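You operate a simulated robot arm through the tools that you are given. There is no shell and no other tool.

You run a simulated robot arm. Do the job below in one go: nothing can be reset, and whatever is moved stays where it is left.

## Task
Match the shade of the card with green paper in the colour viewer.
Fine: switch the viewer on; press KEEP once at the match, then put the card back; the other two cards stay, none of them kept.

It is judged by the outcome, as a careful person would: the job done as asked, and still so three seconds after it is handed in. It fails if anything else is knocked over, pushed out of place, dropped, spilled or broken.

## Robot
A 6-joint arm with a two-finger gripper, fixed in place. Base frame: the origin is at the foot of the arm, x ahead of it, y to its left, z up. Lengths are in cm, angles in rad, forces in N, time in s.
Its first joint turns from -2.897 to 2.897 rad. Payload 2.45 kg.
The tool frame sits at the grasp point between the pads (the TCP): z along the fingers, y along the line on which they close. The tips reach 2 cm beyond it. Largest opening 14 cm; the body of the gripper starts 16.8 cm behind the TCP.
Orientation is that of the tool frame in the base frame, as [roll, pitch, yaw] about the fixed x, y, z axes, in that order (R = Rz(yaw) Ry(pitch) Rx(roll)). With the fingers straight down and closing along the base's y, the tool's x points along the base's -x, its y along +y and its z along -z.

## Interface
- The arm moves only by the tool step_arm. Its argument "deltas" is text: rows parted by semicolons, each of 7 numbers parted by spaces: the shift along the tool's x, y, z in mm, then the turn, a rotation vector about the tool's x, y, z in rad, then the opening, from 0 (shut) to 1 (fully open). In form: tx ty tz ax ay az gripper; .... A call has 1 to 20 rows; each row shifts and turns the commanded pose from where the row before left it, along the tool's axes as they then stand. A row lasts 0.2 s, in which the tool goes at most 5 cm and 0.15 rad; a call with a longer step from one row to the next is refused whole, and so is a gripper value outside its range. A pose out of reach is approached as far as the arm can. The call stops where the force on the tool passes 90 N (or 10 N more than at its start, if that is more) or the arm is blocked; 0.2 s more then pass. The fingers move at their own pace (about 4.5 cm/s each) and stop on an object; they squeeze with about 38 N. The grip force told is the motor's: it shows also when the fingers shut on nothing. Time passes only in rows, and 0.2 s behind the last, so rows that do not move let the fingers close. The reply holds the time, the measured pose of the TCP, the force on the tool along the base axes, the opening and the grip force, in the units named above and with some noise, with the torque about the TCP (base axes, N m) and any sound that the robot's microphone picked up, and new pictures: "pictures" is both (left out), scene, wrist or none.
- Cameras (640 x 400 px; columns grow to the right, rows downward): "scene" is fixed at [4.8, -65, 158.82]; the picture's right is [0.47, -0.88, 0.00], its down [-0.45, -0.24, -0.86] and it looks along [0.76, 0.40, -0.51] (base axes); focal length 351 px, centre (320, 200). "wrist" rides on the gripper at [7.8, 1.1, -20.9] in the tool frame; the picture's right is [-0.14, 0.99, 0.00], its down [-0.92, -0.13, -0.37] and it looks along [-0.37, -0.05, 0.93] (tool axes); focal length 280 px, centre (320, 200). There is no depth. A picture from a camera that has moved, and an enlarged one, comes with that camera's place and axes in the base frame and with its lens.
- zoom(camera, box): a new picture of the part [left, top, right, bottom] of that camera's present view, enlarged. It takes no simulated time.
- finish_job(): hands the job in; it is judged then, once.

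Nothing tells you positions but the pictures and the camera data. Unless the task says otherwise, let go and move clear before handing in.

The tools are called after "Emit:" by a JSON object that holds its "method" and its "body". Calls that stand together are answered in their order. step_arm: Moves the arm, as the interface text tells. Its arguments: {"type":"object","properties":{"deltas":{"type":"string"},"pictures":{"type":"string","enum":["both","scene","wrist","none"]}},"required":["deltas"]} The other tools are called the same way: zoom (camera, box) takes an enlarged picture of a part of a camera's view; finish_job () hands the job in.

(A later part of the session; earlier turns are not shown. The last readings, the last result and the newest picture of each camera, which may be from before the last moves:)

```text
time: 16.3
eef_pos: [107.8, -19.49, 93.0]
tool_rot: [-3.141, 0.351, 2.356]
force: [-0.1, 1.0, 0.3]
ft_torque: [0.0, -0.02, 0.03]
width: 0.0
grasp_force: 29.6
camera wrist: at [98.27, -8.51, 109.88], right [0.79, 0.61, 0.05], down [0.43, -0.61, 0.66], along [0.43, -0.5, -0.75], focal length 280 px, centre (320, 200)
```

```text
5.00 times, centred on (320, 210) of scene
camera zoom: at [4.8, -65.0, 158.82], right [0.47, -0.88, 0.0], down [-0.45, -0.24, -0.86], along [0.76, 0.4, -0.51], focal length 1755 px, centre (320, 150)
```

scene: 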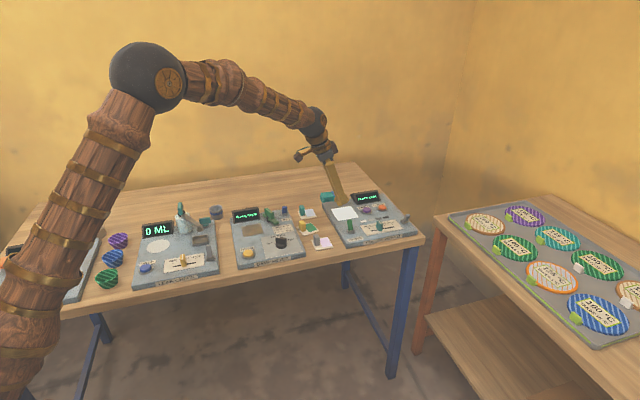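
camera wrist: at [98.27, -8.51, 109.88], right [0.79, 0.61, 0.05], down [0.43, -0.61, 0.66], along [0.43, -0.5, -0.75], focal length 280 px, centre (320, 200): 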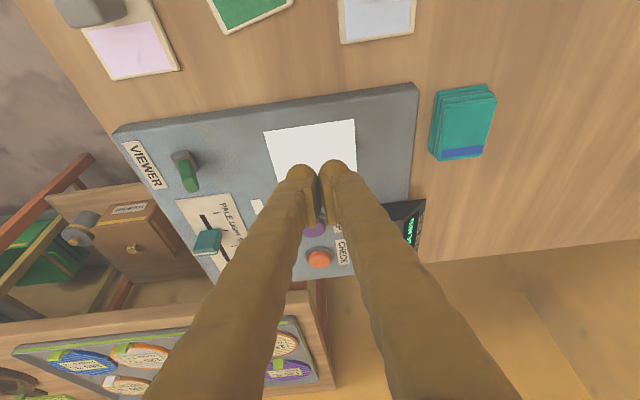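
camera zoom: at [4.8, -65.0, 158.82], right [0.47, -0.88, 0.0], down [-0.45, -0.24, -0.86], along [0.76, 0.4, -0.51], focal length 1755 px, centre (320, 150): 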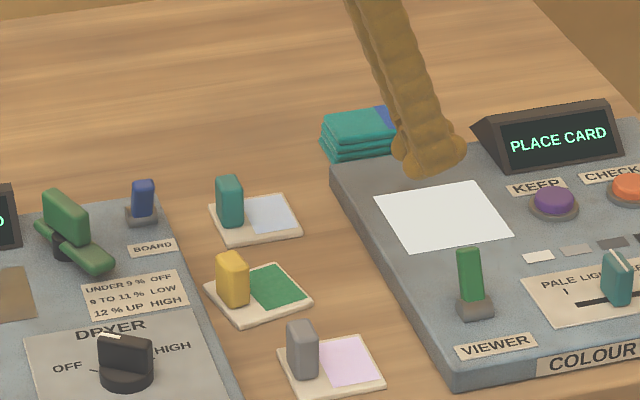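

Tilt 0.35 reaches the pad easily. I'll test how upright the tool can go here while staying above the pad.

Emit:
{"method": "step_arm", "body": {"deltas": "0 0 0 0 0.1 0 0; 0 0 0 0 0.1 0 0; 0 0 0 0 0 0 0; 0 0 0 0 0 0 0"}}

Emit:
{"method": "zoom", "body": {"camera": "wrist", "box": [100, 80, 440, 300]}}

```text
time: 17.3
eef_pos: [107.64, -19.53, 93.09]
tool_rot: [3.142, 0.15, 2.357]
force: [1.1, 0.3, -0.5]
ft_torque: [-0.01, -0.01, 0.01]
width: 0.0
grasp_force: 29.5
camera wrist: at [100.78, -11.08, 112.45], right [0.8, 0.6, 0.02], down [0.51, -0.7, 0.5], along [0.32, -0.39, -0.86], focal length 280 px, centre (320, 200)
```

scene: 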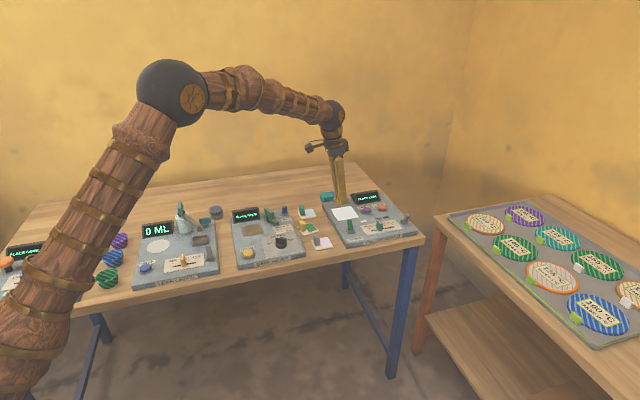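
wrist: 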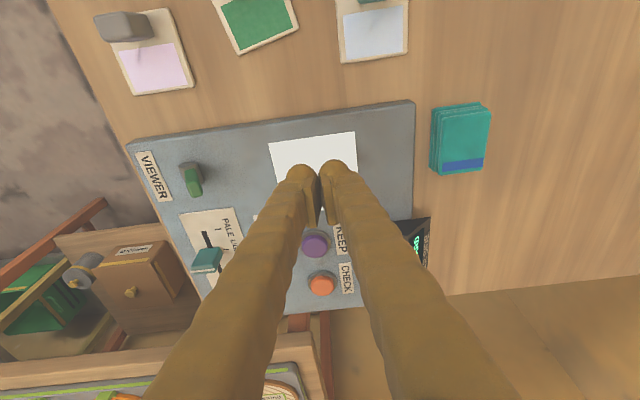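

```text
1.82 times, centred on (270, 190) of wrist
camera zoom: at [100.78, -11.08, 112.45], right [0.8, 0.6, 0.02], down [0.51, -0.7, 0.5], along [0.32, -0.39, -0.86], focal length 510 px, centre (411, 218)
```

zoom: 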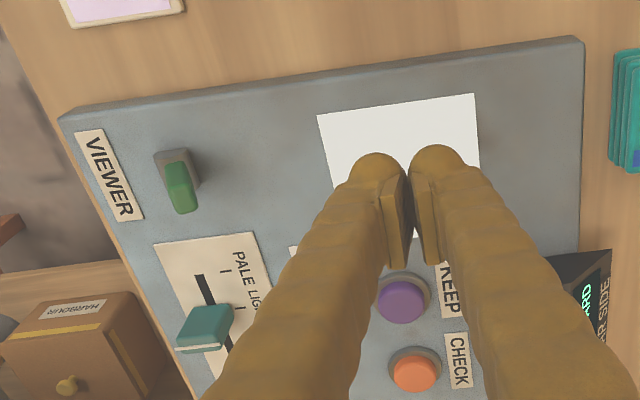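

Even a tilt of 0.15 reaches over the pad, so I can grasp almost vertically. I'll go back above the card and measure its new pose.

Emit:
{"method": "step_arm", "body": {"deltas": "37.1 -9.75 -15.7 0 0 0 0; 37.1 -9.75 -15.7 0 0 0 0.1; 37.1 -9.75 -15.7 0 0 0 0.3; 37.1 -9.75 -15.7 0 0 0 0.4; 0 0 0 0 0 0 0.4; 0 0 0 0 0 0 0.4"}}

Emit:
{"method": "zoom", "body": {"camera": "wrist", "box": [220, 80, 440, 240]}}

```text
time: 18.7
eef_pos: [93.91, -11.3, 97.03]
tool_rot: [3.142, 0.152, 2.356]
force: [-0.6, -0.5, 0.0]
ft_torque: [-0.03, 0.0, 0.03]
width: 5.6
grasp_force: 0.1
camera wrist: at [86.92, -2.93, 116.49], right [0.8, 0.6, 0.02], down [0.51, -0.69, 0.5], along [0.32, -0.39, -0.86], focal length 280 px, centre (320, 200)
```

scene: 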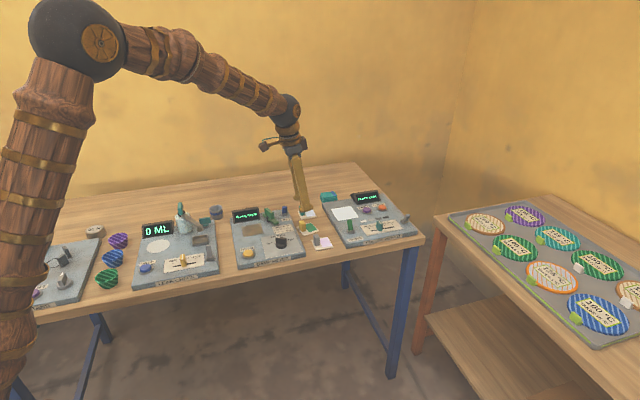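
wrist: 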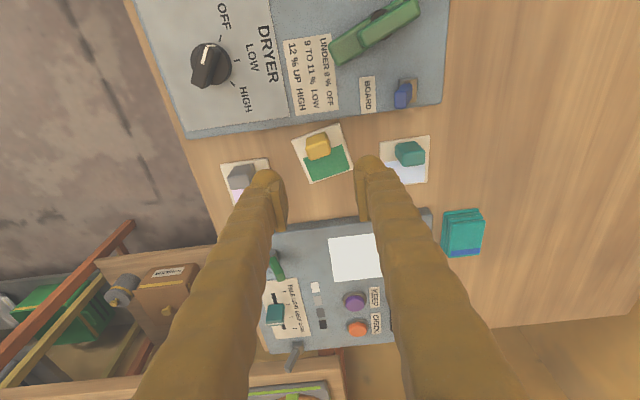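

```text
2.50 times, centred on (330, 160) of wrist
camera zoom: at [86.92, -2.93, 116.49], right [0.8, 0.6, 0.02], down [0.51, -0.69, 0.5], along [0.32, -0.39, -0.86], focal length 701 px, centre (295, 300)
```

zoom: 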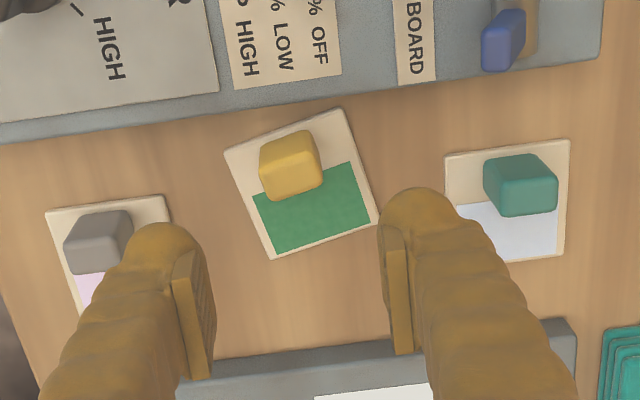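

The card is now centred at about (76.2, 58.8) in table axes, turned 12.8° counter-clockwise, with its peg at about (74.3, 58.4), right under the TCP. I'll turn the tool to match and come partway down.

Emit:
{"method": "step_arm", "body": {"deltas": "0 0 0 -0.0169 0 -0.1102 0.4; 0 0 0 -0.0169 0 -0.1102 0.4; 4.6 0 29.7 0 0 0 0.4; 4.5 0 29.6 0 0 0 0.4; 0 0 0 0 0 0 0.4"}}

Emit:
{"method": "zoom", "body": {"camera": "wrist", "box": [220, 80, 440, 240]}}

Emit:
{"method": "zoom", "body": {"camera": "scene", "box": [270, 180, 350, 250]}}

```text
time: 19.9
eef_pos: [93.9, -11.16, 90.8]
tool_rot: [3.141, 0.153, 2.579]
force: [-0.4, 0.4, 0.6]
ft_torque: [0.01, -0.03, 0.03]
width: 5.59
grasp_force: 0.0
camera wrist: at [85.18, -4.5, 110.31], right [0.64, 0.77, 0.02], down [0.65, -0.56, 0.5], along [0.4, -0.31, -0.86], focal length 280 px, centre (320, 200)
```

scene: 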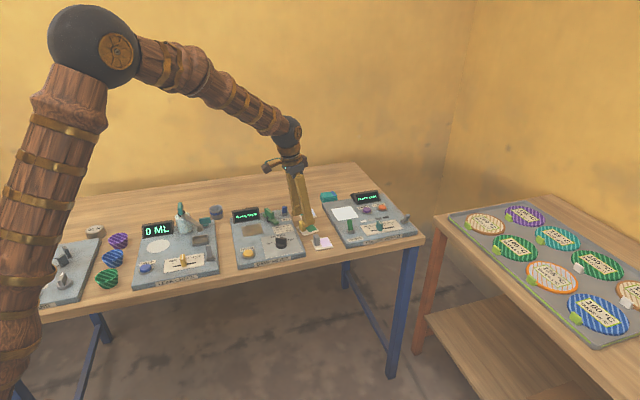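
wrist: 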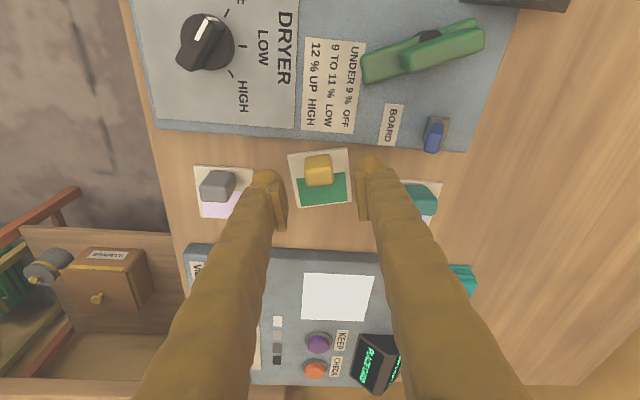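

```text
2.50 times, centred on (330, 160) of wrist
camera zoom: at [85.18, -4.5, 110.31], right [0.64, 0.77, 0.02], down [0.65, -0.56, 0.5], along [0.4, -0.31, -0.86], focal length 701 px, centre (295, 300)
```

zoom: 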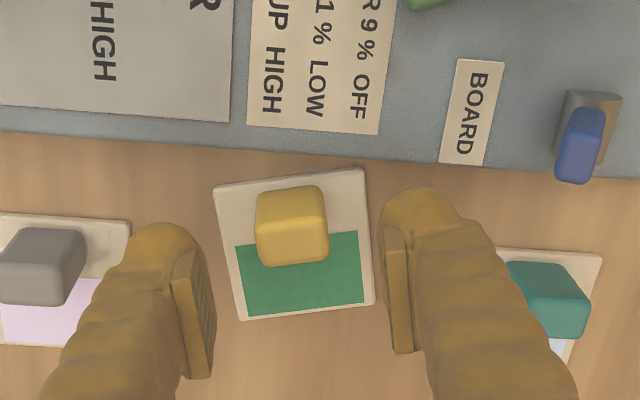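

```text
5.71 times, centred on (310, 215) of scene
camera zoom: at [4.8, -65.0, 158.82], right [0.47, -0.88, 0.0], down [-0.45, -0.24, -0.86], along [0.76, 0.4, -0.51], focal length 2006 px, centre (377, 114)
```

zoom: 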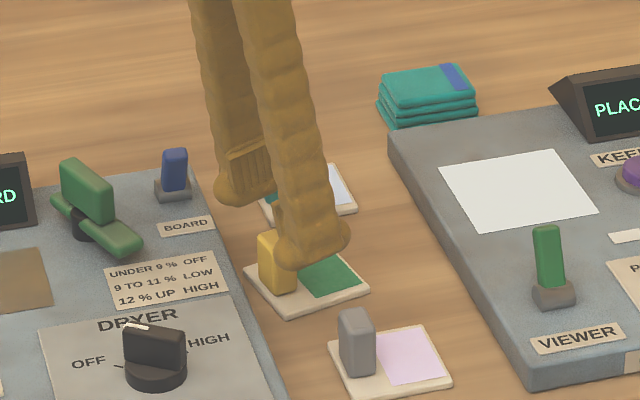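

The tool and card are aligned, with the peg centred between the pads. I'll go down to a deep grasp height and check for contact before closing.

Emit:
{"method": "step_arm", "body": {"deltas": "2.9 0 18.8 0 0 0 0.4; 2.9 0 18.8 0 0 0 0.4; 0 0 0 0 0 0 0.4", "pictures": "wrist"}}

Emit:
{"method": "zoom", "body": {"camera": "scene", "box": [270, 190, 340, 245]}}

Emit:
{"method": "zoom", "body": {"camera": "wrist", "box": [220, 100, 440, 260]}}

```text
time: 20.7
eef_pos: [93.83, -11.14, 87.03]
tool_rot: [3.141, 0.151, 2.578]
force: [0.9, -1.5, 1.8]
ft_torque: [0.08, -0.05, -0.08]
width: 5.58
grasp_force: 0.0
camera wrist: at [85.13, -4.5, 106.54], right [0.64, 0.76, 0.02], down [0.65, -0.56, 0.5], along [0.4, -0.31, -0.86], focal length 280 px, centre (320, 200)
```

wrist: 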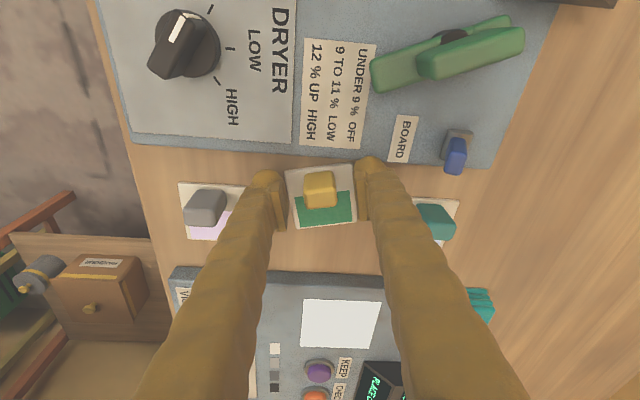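

```text
7.27 times, centred on (305, 218) of scene
camera zoom: at [4.8, -65.0, 158.82], right [0.47, -0.88, 0.0], down [-0.45, -0.24, -0.86], along [0.76, 0.4, -0.51], focal length 2553 px, centre (429, 73)
```

zoom: 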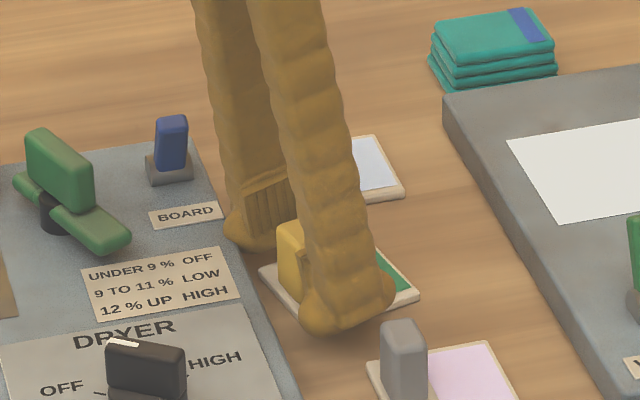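

```text
2.50 times, centred on (330, 180) of wrist
camera zoom: at [85.13, -4.5, 106.54], right [0.64, 0.76, 0.02], down [0.65, -0.56, 0.5], along [0.4, -0.31, -0.86], focal length 701 px, centre (295, 250)
```

zoom: 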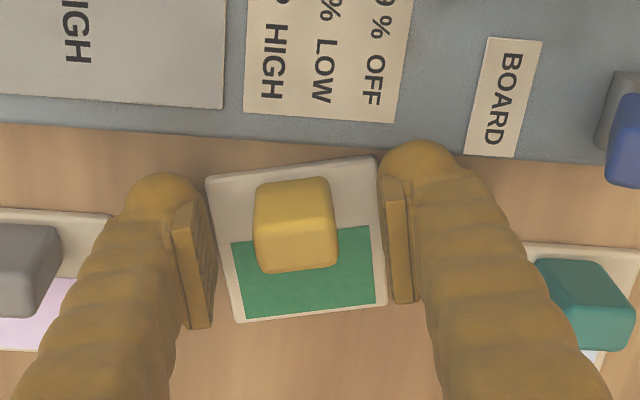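

The pads straddle the peg at a good depth. I'll close, then lift only a few millimetres to test the hold.

Emit:
{"method": "step_arm", "body": {"deltas": "0 0 0 0 0 0 0.2; 0 0 0 0 0 0 0.1; 0 0 0 0 0 0 0; 0 0 0 0 0 0 0; 0 0 0 0 0 0 0; 0 0 0 0 0 0 0", "pictures": "none"}}

Emit:
{"method": "step_arm", "body": {"deltas": "-0.5 0 -2.9 0 0 0 0; -0.5 0 -3 0 0 0 0; 0 0 0 0 0 0 0", "pictures": "wrist"}}

Emit:
{"method": "zoom", "body": {"camera": "scene", "box": [270, 190, 340, 245]}}

Emit:
{"method": "zoom", "body": {"camera": "wrist", "box": [220, 100, 440, 260]}}

```text
time: 22.1
eef_pos: [93.76, -11.28, 86.99]
tool_rot: [-3.141, 0.151, 2.577]
force: [0.4, -0.2, 0.7]
ft_torque: [0.0, -0.02, -0.03]
width: 2.42
grasp_force: 38.3
```

```text
time: 22.9
eef_pos: [93.7, -11.3, 87.58]
tool_rot: [3.141, 0.152, 2.58]
force: [-0.2, -0.3, 0.8]
ft_torque: [-0.03, 0.01, -0.01]
width: 2.41
grasp_force: 37.5
camera wrist: at [85.15, -4.51, 107.14], right [0.64, 0.76, 0.02], down [0.65, -0.56, 0.5], along [0.4, -0.31, -0.86], focal length 280 px, centre (320, 200)
```

wrist: 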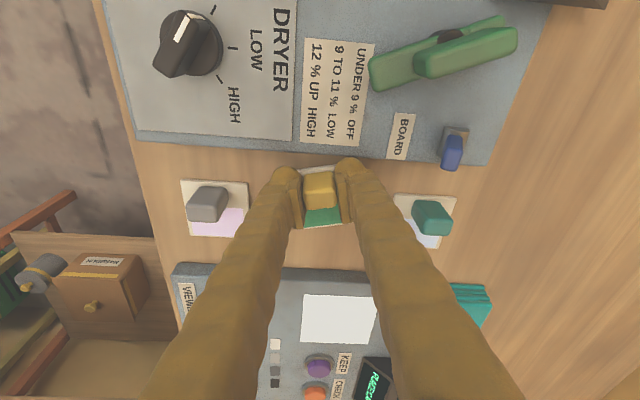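

```text
7.27 times, centred on (305, 218) of scene
camera zoom: at [4.8, -65.0, 158.82], right [0.47, -0.88, 0.0], down [-0.45, -0.24, -0.86], along [0.76, 0.4, -0.51], focal length 2553 px, centre (429, 73)
```

zoom: 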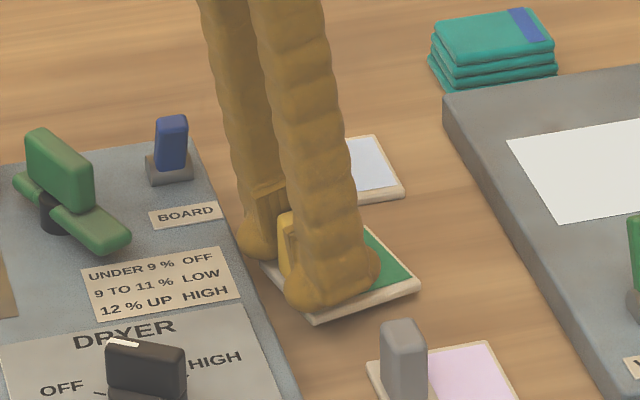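

```text
2.50 times, centred on (330, 180) of wrist
camera zoom: at [85.15, -4.51, 107.14], right [0.64, 0.76, 0.02], down [0.65, -0.56, 0.5], along [0.4, -0.31, -0.86], focal length 701 px, centre (295, 250)
```

zoom: 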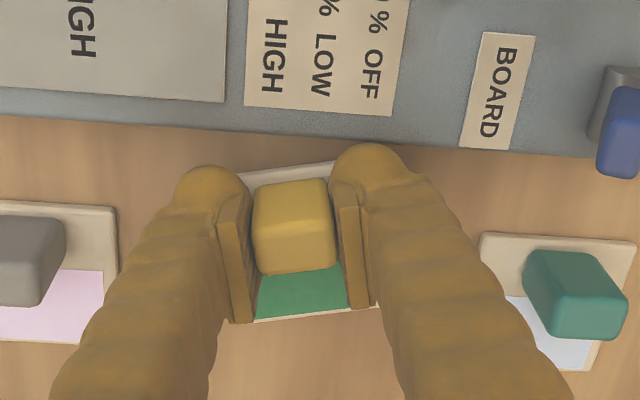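

The peg is moving with the gripper this time. I'll continue the lift slowly and check again.

Emit:
{"method": "step_arm", "body": {"deltas": "-0.9 0 -5.9 0 0 0 0; -0.9 0 -5.9 0 0 0 0; -0.9 0 -5.9 0 0 0 0; -0.9 0 -5.9 0 0 0 0; -0.9 0 -5.9 0 0 0 0; 0 0 0 0 0 0 0", "pictures": "wrist"}}

Emit:
{"method": "zoom", "body": {"camera": "scene", "box": [270, 190, 340, 245]}}

Emit:
{"method": "zoom", "body": {"camera": "wrist", "box": [220, 100, 440, 260]}}

```text
time: 24.3
eef_pos: [93.87, -11.23, 90.68]
tool_rot: [3.141, 0.151, 2.577]
force: [1.1, -0.7, -0.1]
ft_torque: [-0.02, -0.03, -0.02]
width: 2.44
grasp_force: 38.3
camera wrist: at [85.14, -4.48, 110.17], right [0.64, 0.76, 0.02], down [0.65, -0.56, 0.5], along [0.4, -0.31, -0.86], focal length 280 px, centre (320, 200)
```

wrist: 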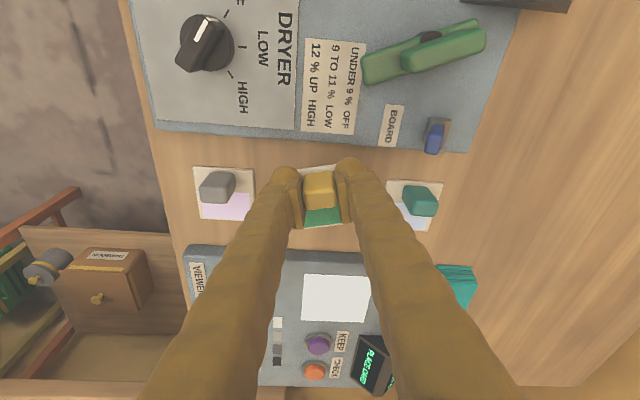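

```text
7.27 times, centred on (305, 218) of scene
camera zoom: at [4.8, -65.0, 158.82], right [0.47, -0.88, 0.0], down [-0.45, -0.24, -0.86], along [0.76, 0.4, -0.51], focal length 2553 px, centre (429, 73)
```

zoom: 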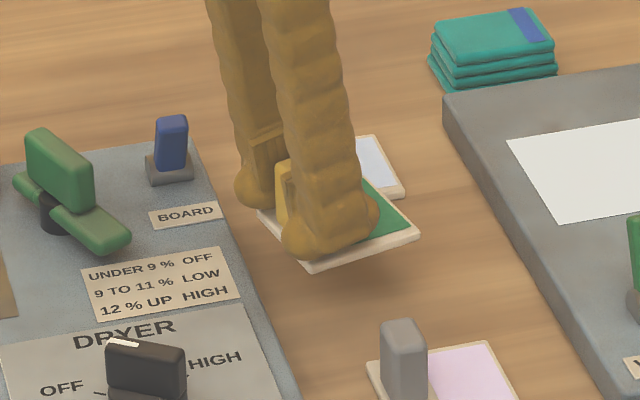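

```text
2.50 times, centred on (330, 180) of wrist
camera zoom: at [85.14, -4.48, 110.17], right [0.64, 0.76, 0.02], down [0.65, -0.56, 0.5], along [0.4, -0.31, -0.86], focal length 701 px, centre (295, 250)
```

zoom: 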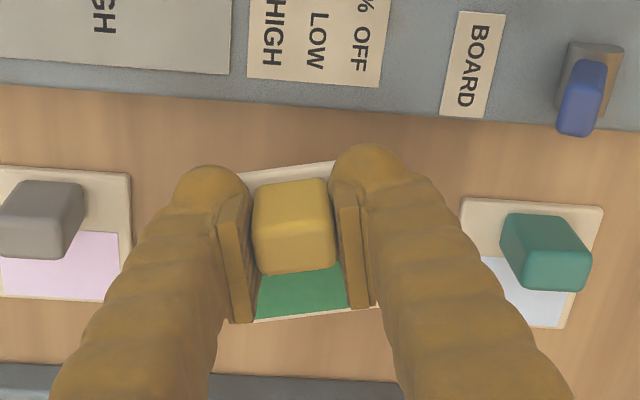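

The card is held firmly with clear air beneath it. I'll raise it a bit more, turn it back square to the table and carry it over the lit pad.

Emit:
{"method": "step_arm", "body": {"deltas": "-2 0 -13.2 0 0 0 0; -2 0 -13.2 0 0 0 0; -2 0 -13.2 0 0 0 0; 0 0 0 0.0113 0 0.0735 0; 0 0 0 0.0113 0 0.0735 0; 0 0 0 0.0113 0 0.0735 0; -19.15 4.9 2.93 0 0 0 0; -19.15 4.9 2.93 0 0 0 0; -19.15 4.9 2.93 0 0 0 0; -19.15 4.9 2.93 0 0 0 0; -19.15 4.9 2.93 0 0 0 0; -19.15 4.9 2.93 0 0 0 0; -19.15 4.9 2.93 0 0 0 0; -19.15 4.9 2.93 0 0 0 0; 0 0 0 0 0 0 0; 0 0 0 0 0 0 0"}}

Emit:
{"method": "zoom", "body": {"camera": "scene", "box": [320, 170, 420, 245]}}

Emit:
{"method": "zoom", "body": {"camera": "wrist", "box": [220, 100, 440, 260]}}

```text
time: 27.7
eef_pos: [107.53, -19.41, 94.72]
tool_rot: [3.14, 0.15, 2.355]
force: [-0.6, 1.2, -1.1]
ft_torque: [0.03, 0.0, 0.03]
width: 2.41
grasp_force: 38.2
camera wrist: at [100.59, -10.95, 114.19], right [0.8, 0.6, 0.02], down [0.51, -0.7, 0.5], along [0.32, -0.39, -0.86], focal length 280 px, centre (320, 200)
```

scene: 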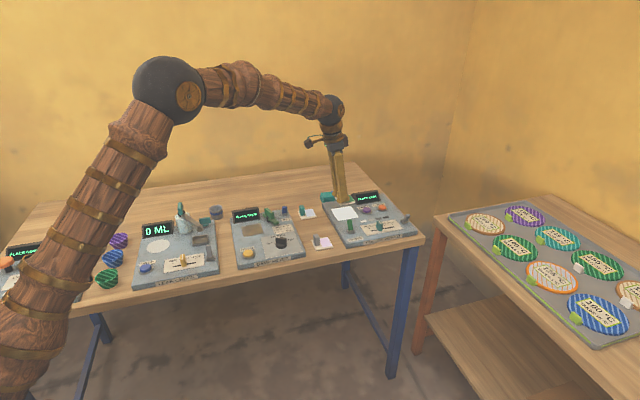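
wrist: 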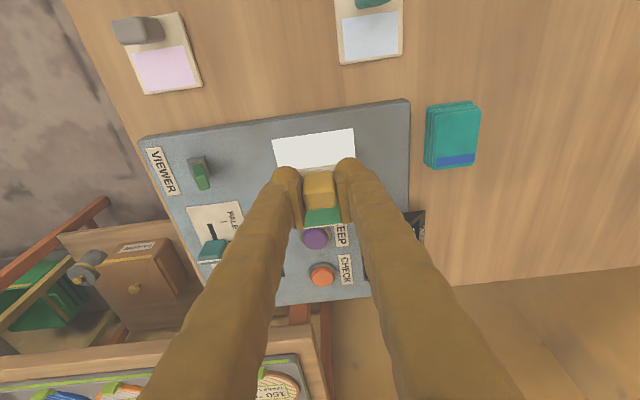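

```text
5.33 times, centred on (370, 208) of scene
camera zoom: at [4.8, -65.0, 158.82], right [0.47, -0.88, 0.0], down [-0.45, -0.24, -0.86], along [0.76, 0.4, -0.51], focal length 1872 px, centre (53, 160)
```

zoom: 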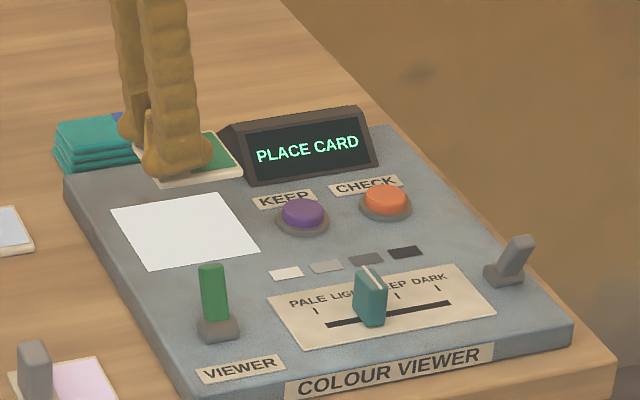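

```text
2.50 times, centred on (330, 180) of wrist
camera zoom: at [100.59, -10.95, 114.19], right [0.8, 0.6, 0.02], down [0.51, -0.7, 0.5], along [0.32, -0.39, -0.86], focal length 701 px, centre (295, 250)
```

zoom: 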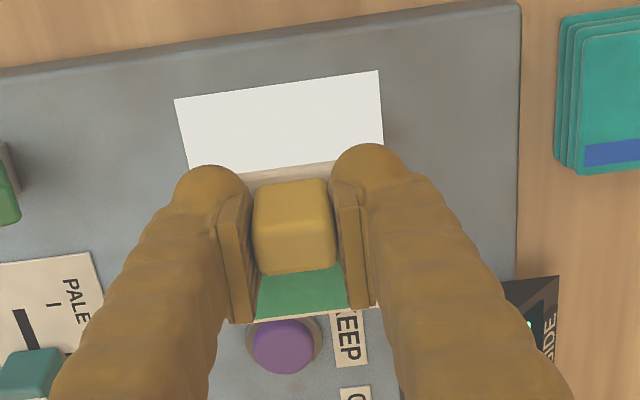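

The card is square over the pad. I'll lower it, slowing near contact.

Emit:
{"method": "step_arm", "body": {"deltas": "1.8 0 11.6 0 0 0 0; 1.8 0 11.6 0 0 0 0; 1.8 0 11.6 0 0 0 0; 1.5 0 9.9 0 0 0 0; 0 0 0 0 0 0 0; 0 0 0 0 0 0 0", "pictures": "wrist"}}

Emit:
{"method": "zoom", "body": {"camera": "scene", "box": [325, 175, 400, 235]}}

```text
time: 29.1
eef_pos: [107.56, -19.46, 90.0]
tool_rot: [-3.14, 0.152, 2.355]
force: [0.1, -0.1, -0.4]
ft_torque: [-0.01, 0.01, 0.03]
width: 2.43
grasp_force: 38.4
camera wrist: at [100.6, -10.98, 109.52], right [0.8, 0.6, 0.02], down [0.51, -0.7, 0.5], along [0.32, -0.39, -0.86], focal length 280 px, centre (320, 200)
```

wrist: 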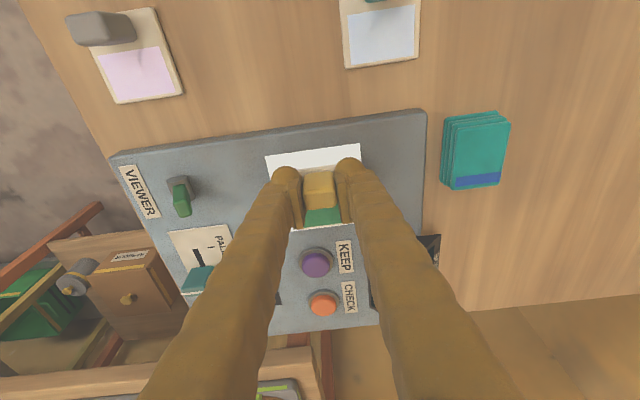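

```text
6.67 times, centred on (362, 205) of scene
camera zoom: at [4.8, -65.0, 158.82], right [0.47, -0.88, 0.0], down [-0.45, -0.24, -0.86], along [0.76, 0.4, -0.51], focal length 2340 px, centre (37, 167)
```

zoom: 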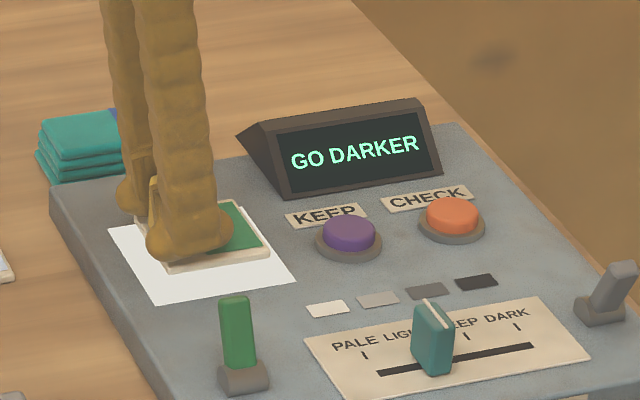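

The display already reads the card: GO DARKER. I'll keep lowering gently until it touches.

Emit:
{"method": "step_arm", "body": {"deltas": "0.3 0 2 0 0 0 0; 0.3 0 2 0 0 0 0; 0 0 0 0 0 0 0", "pictures": "none"}}

Emit:
{"method": "step_arm", "body": {"deltas": "0.15 0 1 0 0 0 0; 0.15 0 1 0 0 0 0; 0 0 0 0 0 0 0", "pictures": "none"}}

Emit:
{"method": "zoom", "body": {"camera": "scene", "box": [325, 175, 400, 235]}}

```text
time: 29.9
eef_pos: [107.57, -19.43, 89.8]
tool_rot: [3.14, 0.152, 2.353]
force: [0.9, 0.3, -1.2]
ft_torque: [0.01, 0.0, 0.0]
width: 2.44
grasp_force: 37.9
```

```text
time: 30.7
eef_pos: [107.42, -19.47, 89.45]
tool_rot: [-3.141, 0.153, 2.355]
force: [0.1, 0.6, -0.3]
ft_torque: [-0.01, 0.01, 0.0]
width: 2.42
grasp_force: 38.0
```

```text
6.67 times, centred on (362, 205) of scene
camera zoom: at [4.8, -65.0, 158.82], right [0.47, -0.88, 0.0], down [-0.45, -0.24, -0.86], along [0.76, 0.4, -0.51], focal length 2340 px, centre (37, 167)
```

zoom: 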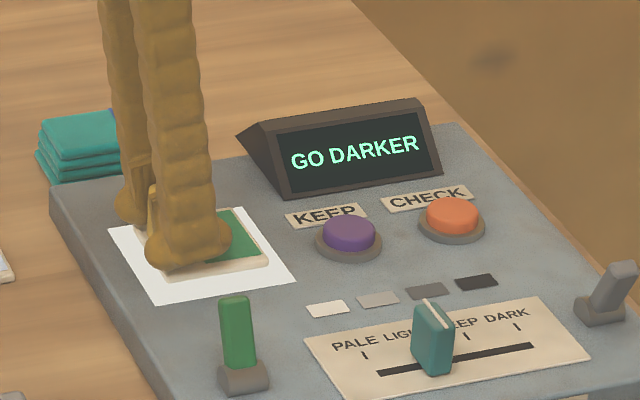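

Emit:
{"method": "step_arm", "body": {"deltas": "0.15 0 1 0 0 0 0; 0.15 0 1 0 0 0 0; 0 0 0 0 0 0 0", "pictures": "none"}}

Emit:
{"method": "step_arm", "body": {"deltas": "0.15 0 1 0 0 0 0; 0.15 0 1 0 0 0 0; 0 0 0 0 0 0 0", "pictures": "none"}}

Emit:
{"method": "zoom", "body": {"camera": "scene", "box": [325, 175, 400, 235]}}

```text
time: 31.5
eef_pos: [107.61, -19.41, 89.39]
tool_rot: [-3.141, 0.152, 2.354]
force: [0.0, 1.0, -1.3]
ft_torque: [0.0, -0.03, 0.04]
width: 2.44
grasp_force: 38.4
```

```text
time: 32.3
eef_pos: [107.5, -19.53, 89.22]
tool_rot: [3.14, 0.15, 2.355]
force: [1.2, 2.1, 8.8]
ft_torque: [-0.05, -0.04, 0.0]
width: 2.45
grasp_force: 38.4
```

```text
6.67 times, centred on (362, 205) of scene
camera zoom: at [4.8, -65.0, 158.82], right [0.47, -0.88, 0.0], down [-0.45, -0.24, -0.86], along [0.76, 0.4, -0.51], focal length 2340 px, centre (37, 167)
```

zoom: 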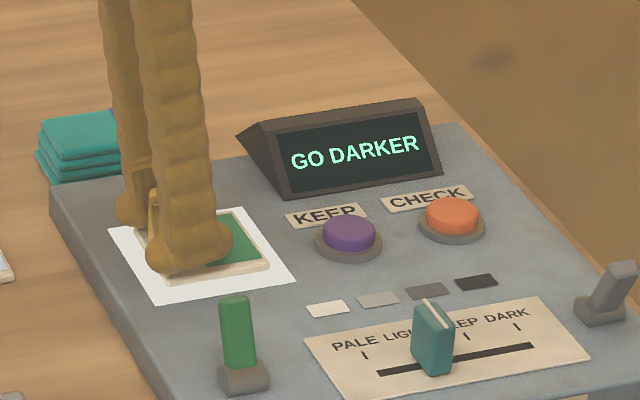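

The card touched the pad at z≈89.2 (about 9 N). I'll release and rise straight up.

Emit:
{"method": "step_arm", "body": {"deltas": "0 0 0 0 0 0 0.2; 0 0 0 0 0 0 0.36; 0 0 0 0 0 0 0.36; 0 0 0 0 0 0 0.36; -1.5 0 -9.9 0 0 0 0.36; -3 0 -19.8 0 0 0 0.36; -3 0 -19.8 0 0 0 0.36; -3 0 -19.8 0 0 0 0.36; 0 0 0 0 0 0 0.36"}}

Emit:
{"method": "zoom", "body": {"camera": "scene", "box": [325, 175, 425, 250]}}

Emit:
{"method": "zoom", "body": {"camera": "wrist", "box": [120, 100, 440, 300]}}

```text
time: 34.3
eef_pos: [107.59, -19.43, 96.25]
tool_rot: [-3.141, 0.153, 2.355]
force: [0.0, 0.3, 1.3]
ft_torque: [-0.01, -0.01, -0.02]
width: 5.02
grasp_force: 0.0
camera wrist: at [100.71, -10.87, 115.73], right [0.8, 0.6, 0.02], down [0.51, -0.69, 0.5], along [0.32, -0.39, -0.86], focal length 280 px, centre (320, 200)
```

scene: 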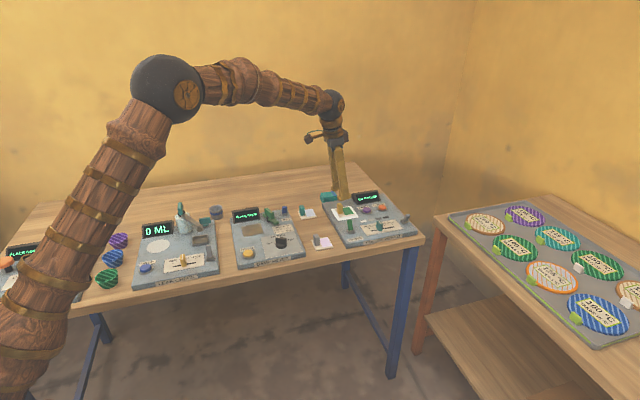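
wrist: 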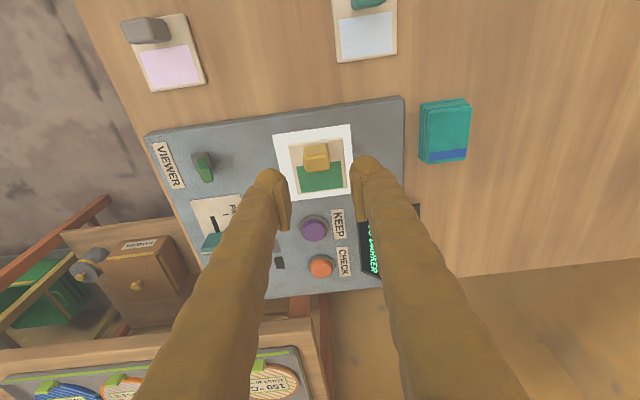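

```text
5.33 times, centred on (375, 212) of scene
camera zoom: at [4.8, -65.0, 158.82], right [0.47, -0.88, 0.0], down [-0.45, -0.24, -0.86], along [0.76, 0.4, -0.51], focal length 1872 px, centre (27, 133)
```

zoom: 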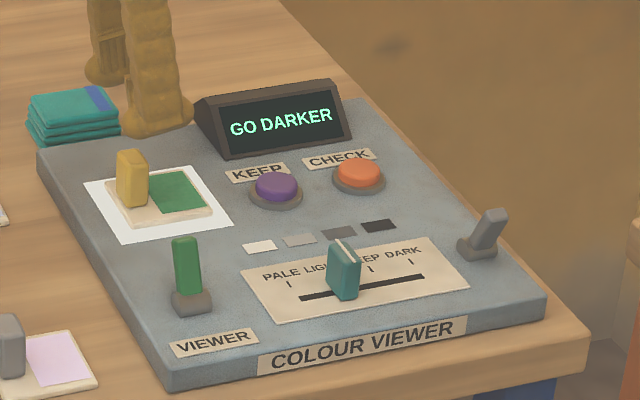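

```text
2.00 times, centred on (280, 200) of wrist
camera zoom: at [100.71, -10.87, 115.73], right [0.8, 0.6, 0.02], down [0.51, -0.69, 0.5], along [0.32, -0.39, -0.86], focal length 561 px, centre (400, 200)
```

zoom: 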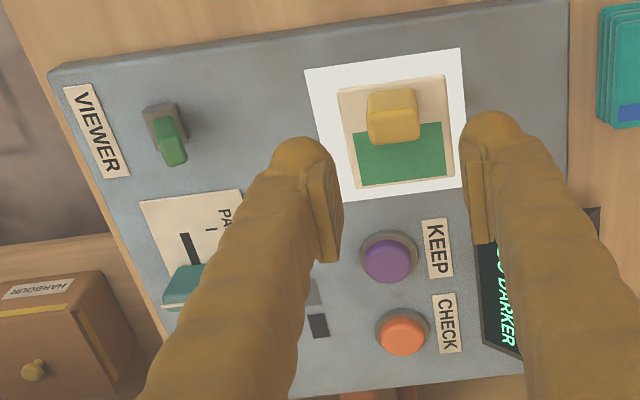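

The card sits neatly on the pad and the display says GO DARKER. Next is the slider, so I'll move up and over to view it clearly.

Emit:
{"method": "step_arm", "body": {"deltas": "-6.6 0 -43.2 0 0 0 0.36; -6.6 0 -43.2 0 0 0 0.36; 0 -47.7 0 0 0 0 0.6; 0 -47.7 0 0 0 0 0.7; 0 -47.7 0 0 0 0 0.7; 0 0 0 0 0 0 0.7; 0 0 0 0 0 0 0.7"}}

Emit:
{"method": "zoom", "body": {"camera": "wrist", "box": [240, 120, 400, 260]}}

Emit:
{"method": "zoom", "body": {"camera": "scene", "box": [360, 200, 420, 245]}}

```text
time: 35.9
eef_pos: [97.56, -29.28, 104.76]
tool_rot: [3.142, 0.152, 2.355]
force: [-0.1, -0.2, -0.1]
ft_torque: [-0.02, 0.02, -0.01]
width: 9.82
grasp_force: 0.1
camera wrist: at [90.72, -20.95, 124.2], right [0.8, 0.6, 0.02], down [0.51, -0.7, 0.5], along [0.32, -0.39, -0.86], focal length 280 px, centre (320, 200)
```

scene: 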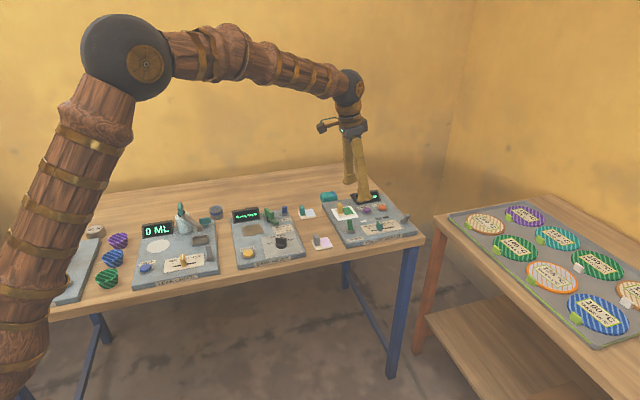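
wrist: 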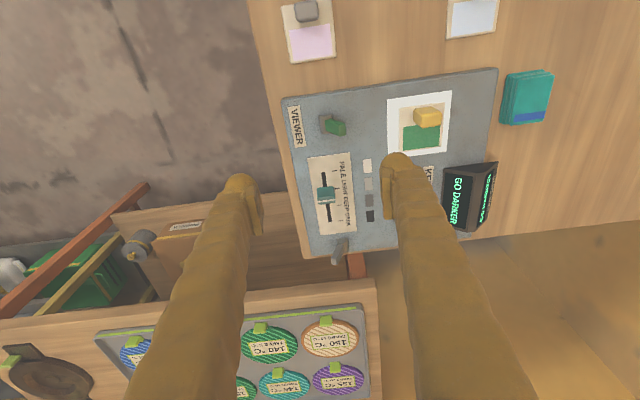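

```text
2.86 times, centred on (320, 190) of wrist
camera zoom: at [90.72, -20.95, 124.2], right [0.8, 0.6, 0.02], down [0.51, -0.7, 0.5], along [0.32, -0.39, -0.86], focal length 801 px, centre (320, 229)
```

zoom: 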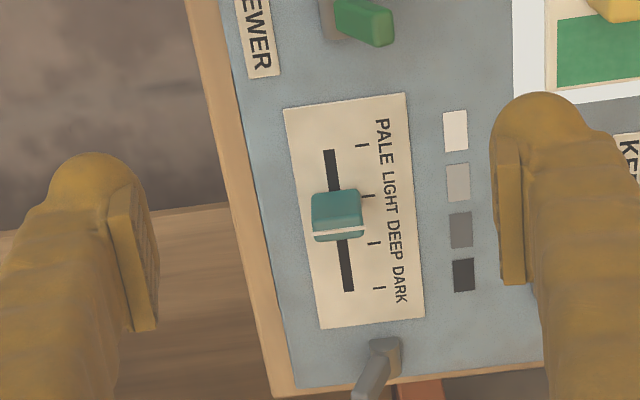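

```text
8.89 times, centred on (390, 222) of scene
camera zoom: at [4.8, -65.0, 158.82], right [0.47, -0.88, 0.0], down [-0.45, -0.24, -0.86], along [0.76, 0.4, -0.51], focal length 3121 px, centre (-302, 0)
```

zoom: 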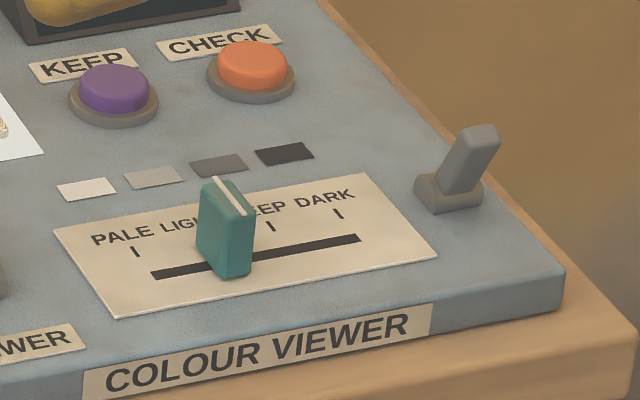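

The slider knob is at LIGHT (e1≈99.55, e2≈48.1, top z≈89.8); DEEP is 3 cm further along, at e1≈102.6. I'll move above the knob to grip it and slide it.

Emit:
{"method": "step_arm", "body": {"deltas": "-27.6 -0.6 37.1 0 0 0 0.5; -27.6 -0.6 37.1 0 0 0 0.36; -27.6 -0.6 37.1 0 0 0 0.36; 0 0 0 0 0 0 0.36; 0 0 0 0 0 0 0.36"}}

Emit:
{"method": "zoom", "body": {"camera": "wrist", "box": [220, 100, 440, 260]}}

Emit:
{"method": "zoom", "body": {"camera": "scene", "box": [340, 180, 420, 245]}}

```text
time: 37.1
eef_pos: [104.35, -36.74, 95.04]
tool_rot: [3.141, 0.153, 2.357]
force: [-0.3, -0.4, -0.3]
ft_torque: [-0.02, 0.01, -0.03]
width: 5.04
grasp_force: 0.0
camera wrist: at [97.43, -28.3, 114.57], right [0.8, 0.6, 0.02], down [0.51, -0.7, 0.5], along [0.32, -0.39, -0.86], focal length 280 px, centre (320, 200)
```

scene: 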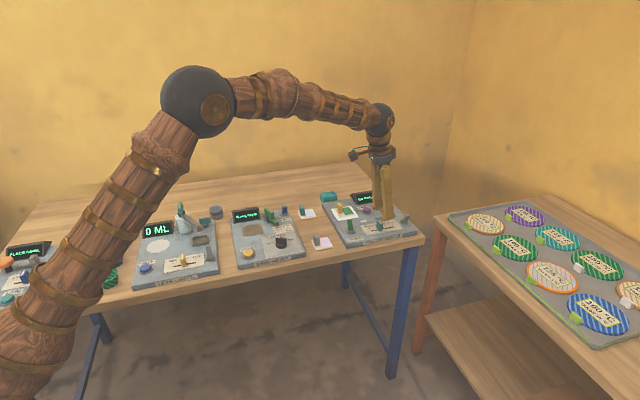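
wrist: 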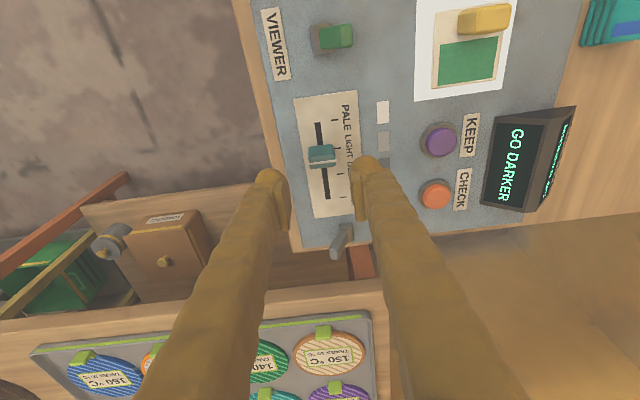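

```text
2.50 times, centred on (330, 180) of wrist
camera zoom: at [97.43, -28.3, 114.57], right [0.8, 0.6, 0.02], down [0.51, -0.7, 0.5], along [0.32, -0.39, -0.86], focal length 701 px, centre (295, 250)
```

zoom: 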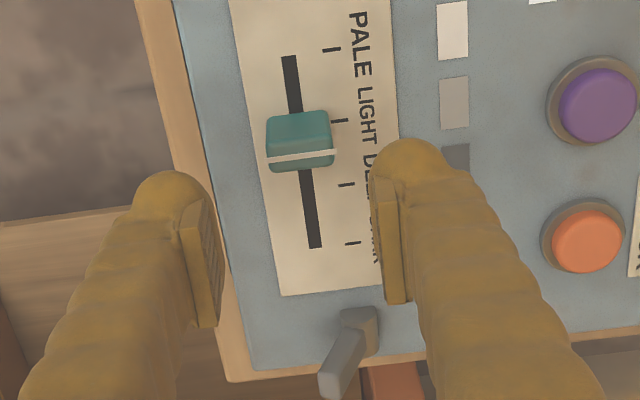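

```text
6.15 times, centred on (380, 212) of scene
camera zoom: at [4.8, -65.0, 158.82], right [0.47, -0.88, 0.0], down [-0.45, -0.24, -0.86], along [0.76, 0.4, -0.51], focal length 2160 px, centre (-49, 123)
```

zoom: 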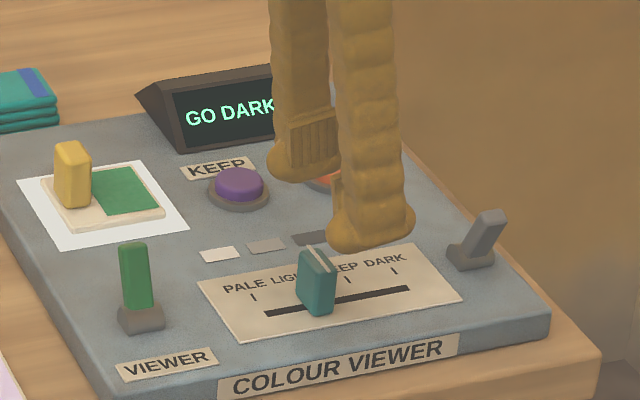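

The knob is nearly under the TCP. I'll lower to straddle it.

Emit:
{"method": "step_arm", "body": {"deltas": "6.1 2 29.9 0 0 0 0.36; 6.1 2 29.9 0 0 0 0.36; 0 0 0 0 0 0 0.36", "pictures": "wrist"}}

Emit:
{"method": "zoom", "body": {"camera": "wrist", "box": [220, 100, 440, 260]}}

Emit:
{"method": "zoom", "body": {"camera": "scene", "box": [340, 180, 420, 245]}}

```text
time: 37.9
eef_pos: [104.41, -36.28, 89.02]
tool_rot: [-3.142, 0.152, 2.354]
force: [-0.1, -0.2, -0.1]
ft_torque: [-0.01, 0.02, 0.03]
width: 5.05
grasp_force: 0.1
camera wrist: at [97.42, -27.81, 108.44], right [0.8, 0.6, 0.02], down [0.51, -0.7, 0.5], along [0.32, -0.39, -0.86], focal length 280 px, centre (320, 200)
```

wrist: 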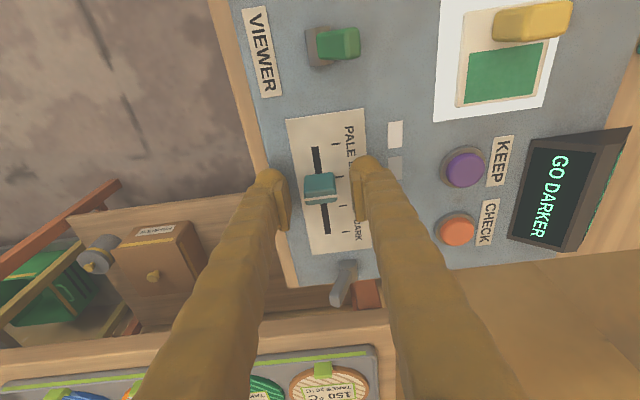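

```text
2.50 times, centred on (330, 180) of wrist
camera zoom: at [97.42, -27.81, 108.44], right [0.8, 0.6, 0.02], down [0.51, -0.7, 0.5], along [0.32, -0.39, -0.86], focal length 701 px, centre (295, 250)
```

zoom: 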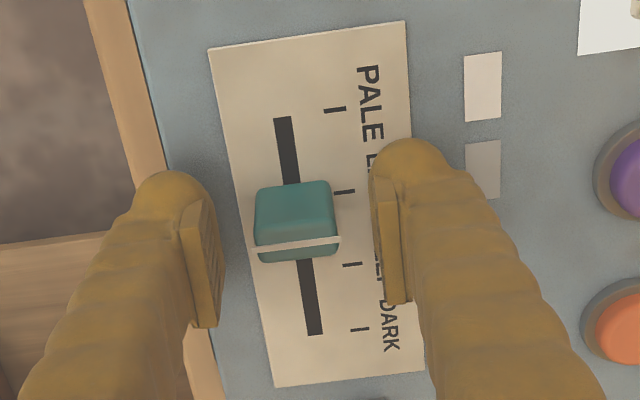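

```text
6.15 times, centred on (380, 212) of scene
camera zoom: at [4.8, -65.0, 158.82], right [0.47, -0.88, 0.0], down [-0.45, -0.24, -0.86], along [0.76, 0.4, -0.51], focal length 2160 px, centre (-49, 123)
```

zoom: 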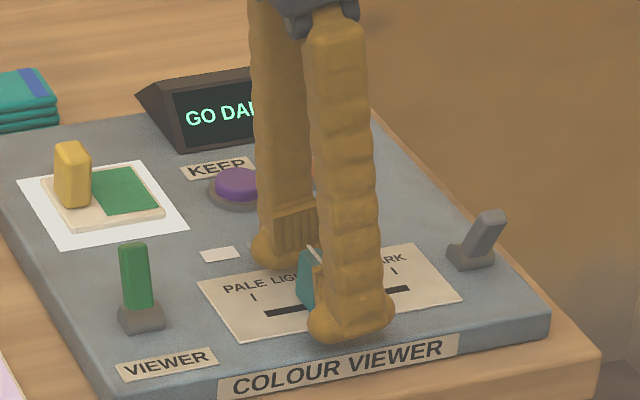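

The pads straddle the knob with no contact. I'll close and slide it 3.1 cm toward DARK, to the DEEP tick.

Emit:
{"method": "step_arm", "body": {"deltas": "0 0 0 0 0 0 0.2; 0 0 0 0 0 0 0.1; 0 0 0 0 0 0 0; 0 0 0 0 0 0 0; 0 0 0 0 0 0 0", "pictures": "none"}}

Emit:
{"method": "step_arm", "body": {"deltas": "-5.1 0 0.8 0 0 0 0; -5.1 0 0.8 0 0 0 0; -5.1 0 0.8 0 0 0 0; -5.1 0 0.8 0 0 0 0; -5.1 0 0.8 0 0 0 0; -5.1 0 0.7 0 0 0 0; 0 0 0 0 0 0 0", "pictures": "wrist"}}

Emit:
{"method": "zoom", "body": {"camera": "wrist", "box": [220, 60, 640, 300]}}

Emit:
{"method": "zoom", "body": {"camera": "scene", "box": [340, 180, 420, 245]}}

```text
time: 39.1
eef_pos: [104.46, -36.2, 89.05]
tool_rot: [3.14, 0.152, 2.356]
force: [7.7, 7.8, -4.2]
ft_torque: [0.06, -0.07, 0.06]
width: 2.47
grasp_force: 45.3
```

```text
time: 40.7
eef_pos: [106.61, -38.36, 88.95]
tool_rot: [3.141, 0.152, 2.355]
force: [-5.3, -5.2, -6.8]
ft_torque: [-0.1, 0.06, 0.01]
width: 2.49
grasp_force: 45.3
camera wrist: at [99.6, -29.91, 108.46], right [0.8, 0.6, 0.02], down [0.51, -0.7, 0.5], along [0.32, -0.39, -0.86], focal length 280 px, centre (320, 200)
```

wrist: 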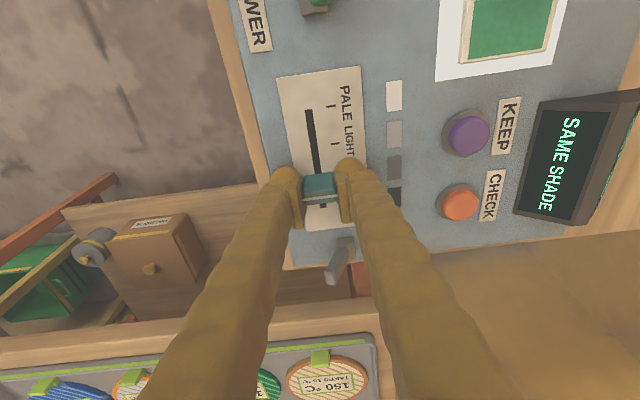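

```text
1.52 times, centred on (430, 180) of wrist
camera zoom: at [99.6, -29.91, 108.46], right [0.8, 0.6, 0.02], down [0.51, -0.7, 0.5], along [0.32, -0.39, -0.86], focal length 427 px, centre (152, 230)
```

zoom: 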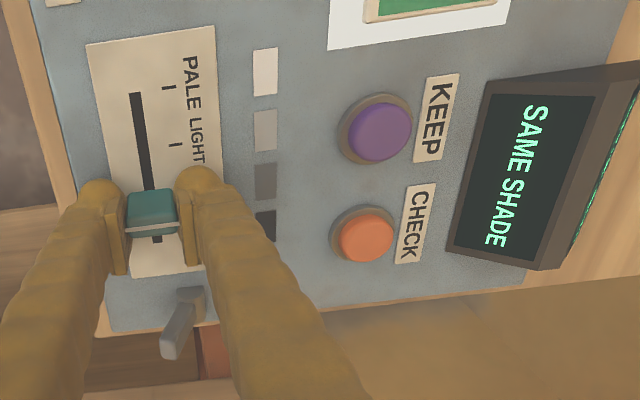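

```text
6.15 times, centred on (380, 212) of scene
camera zoom: at [4.8, -65.0, 158.82], right [0.47, -0.88, 0.0], down [-0.45, -0.24, -0.86], along [0.76, 0.4, -0.51], focal length 2160 px, centre (-49, 123)
```

zoom: 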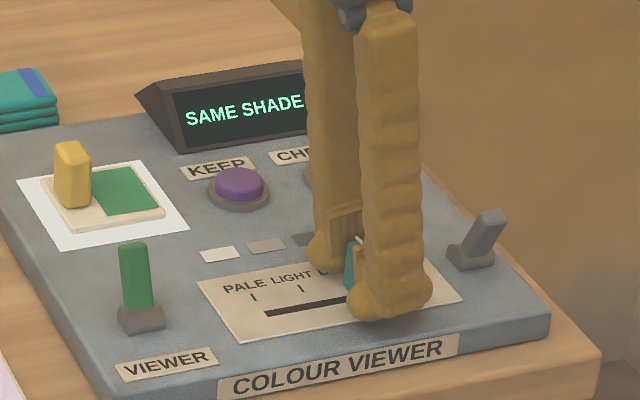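

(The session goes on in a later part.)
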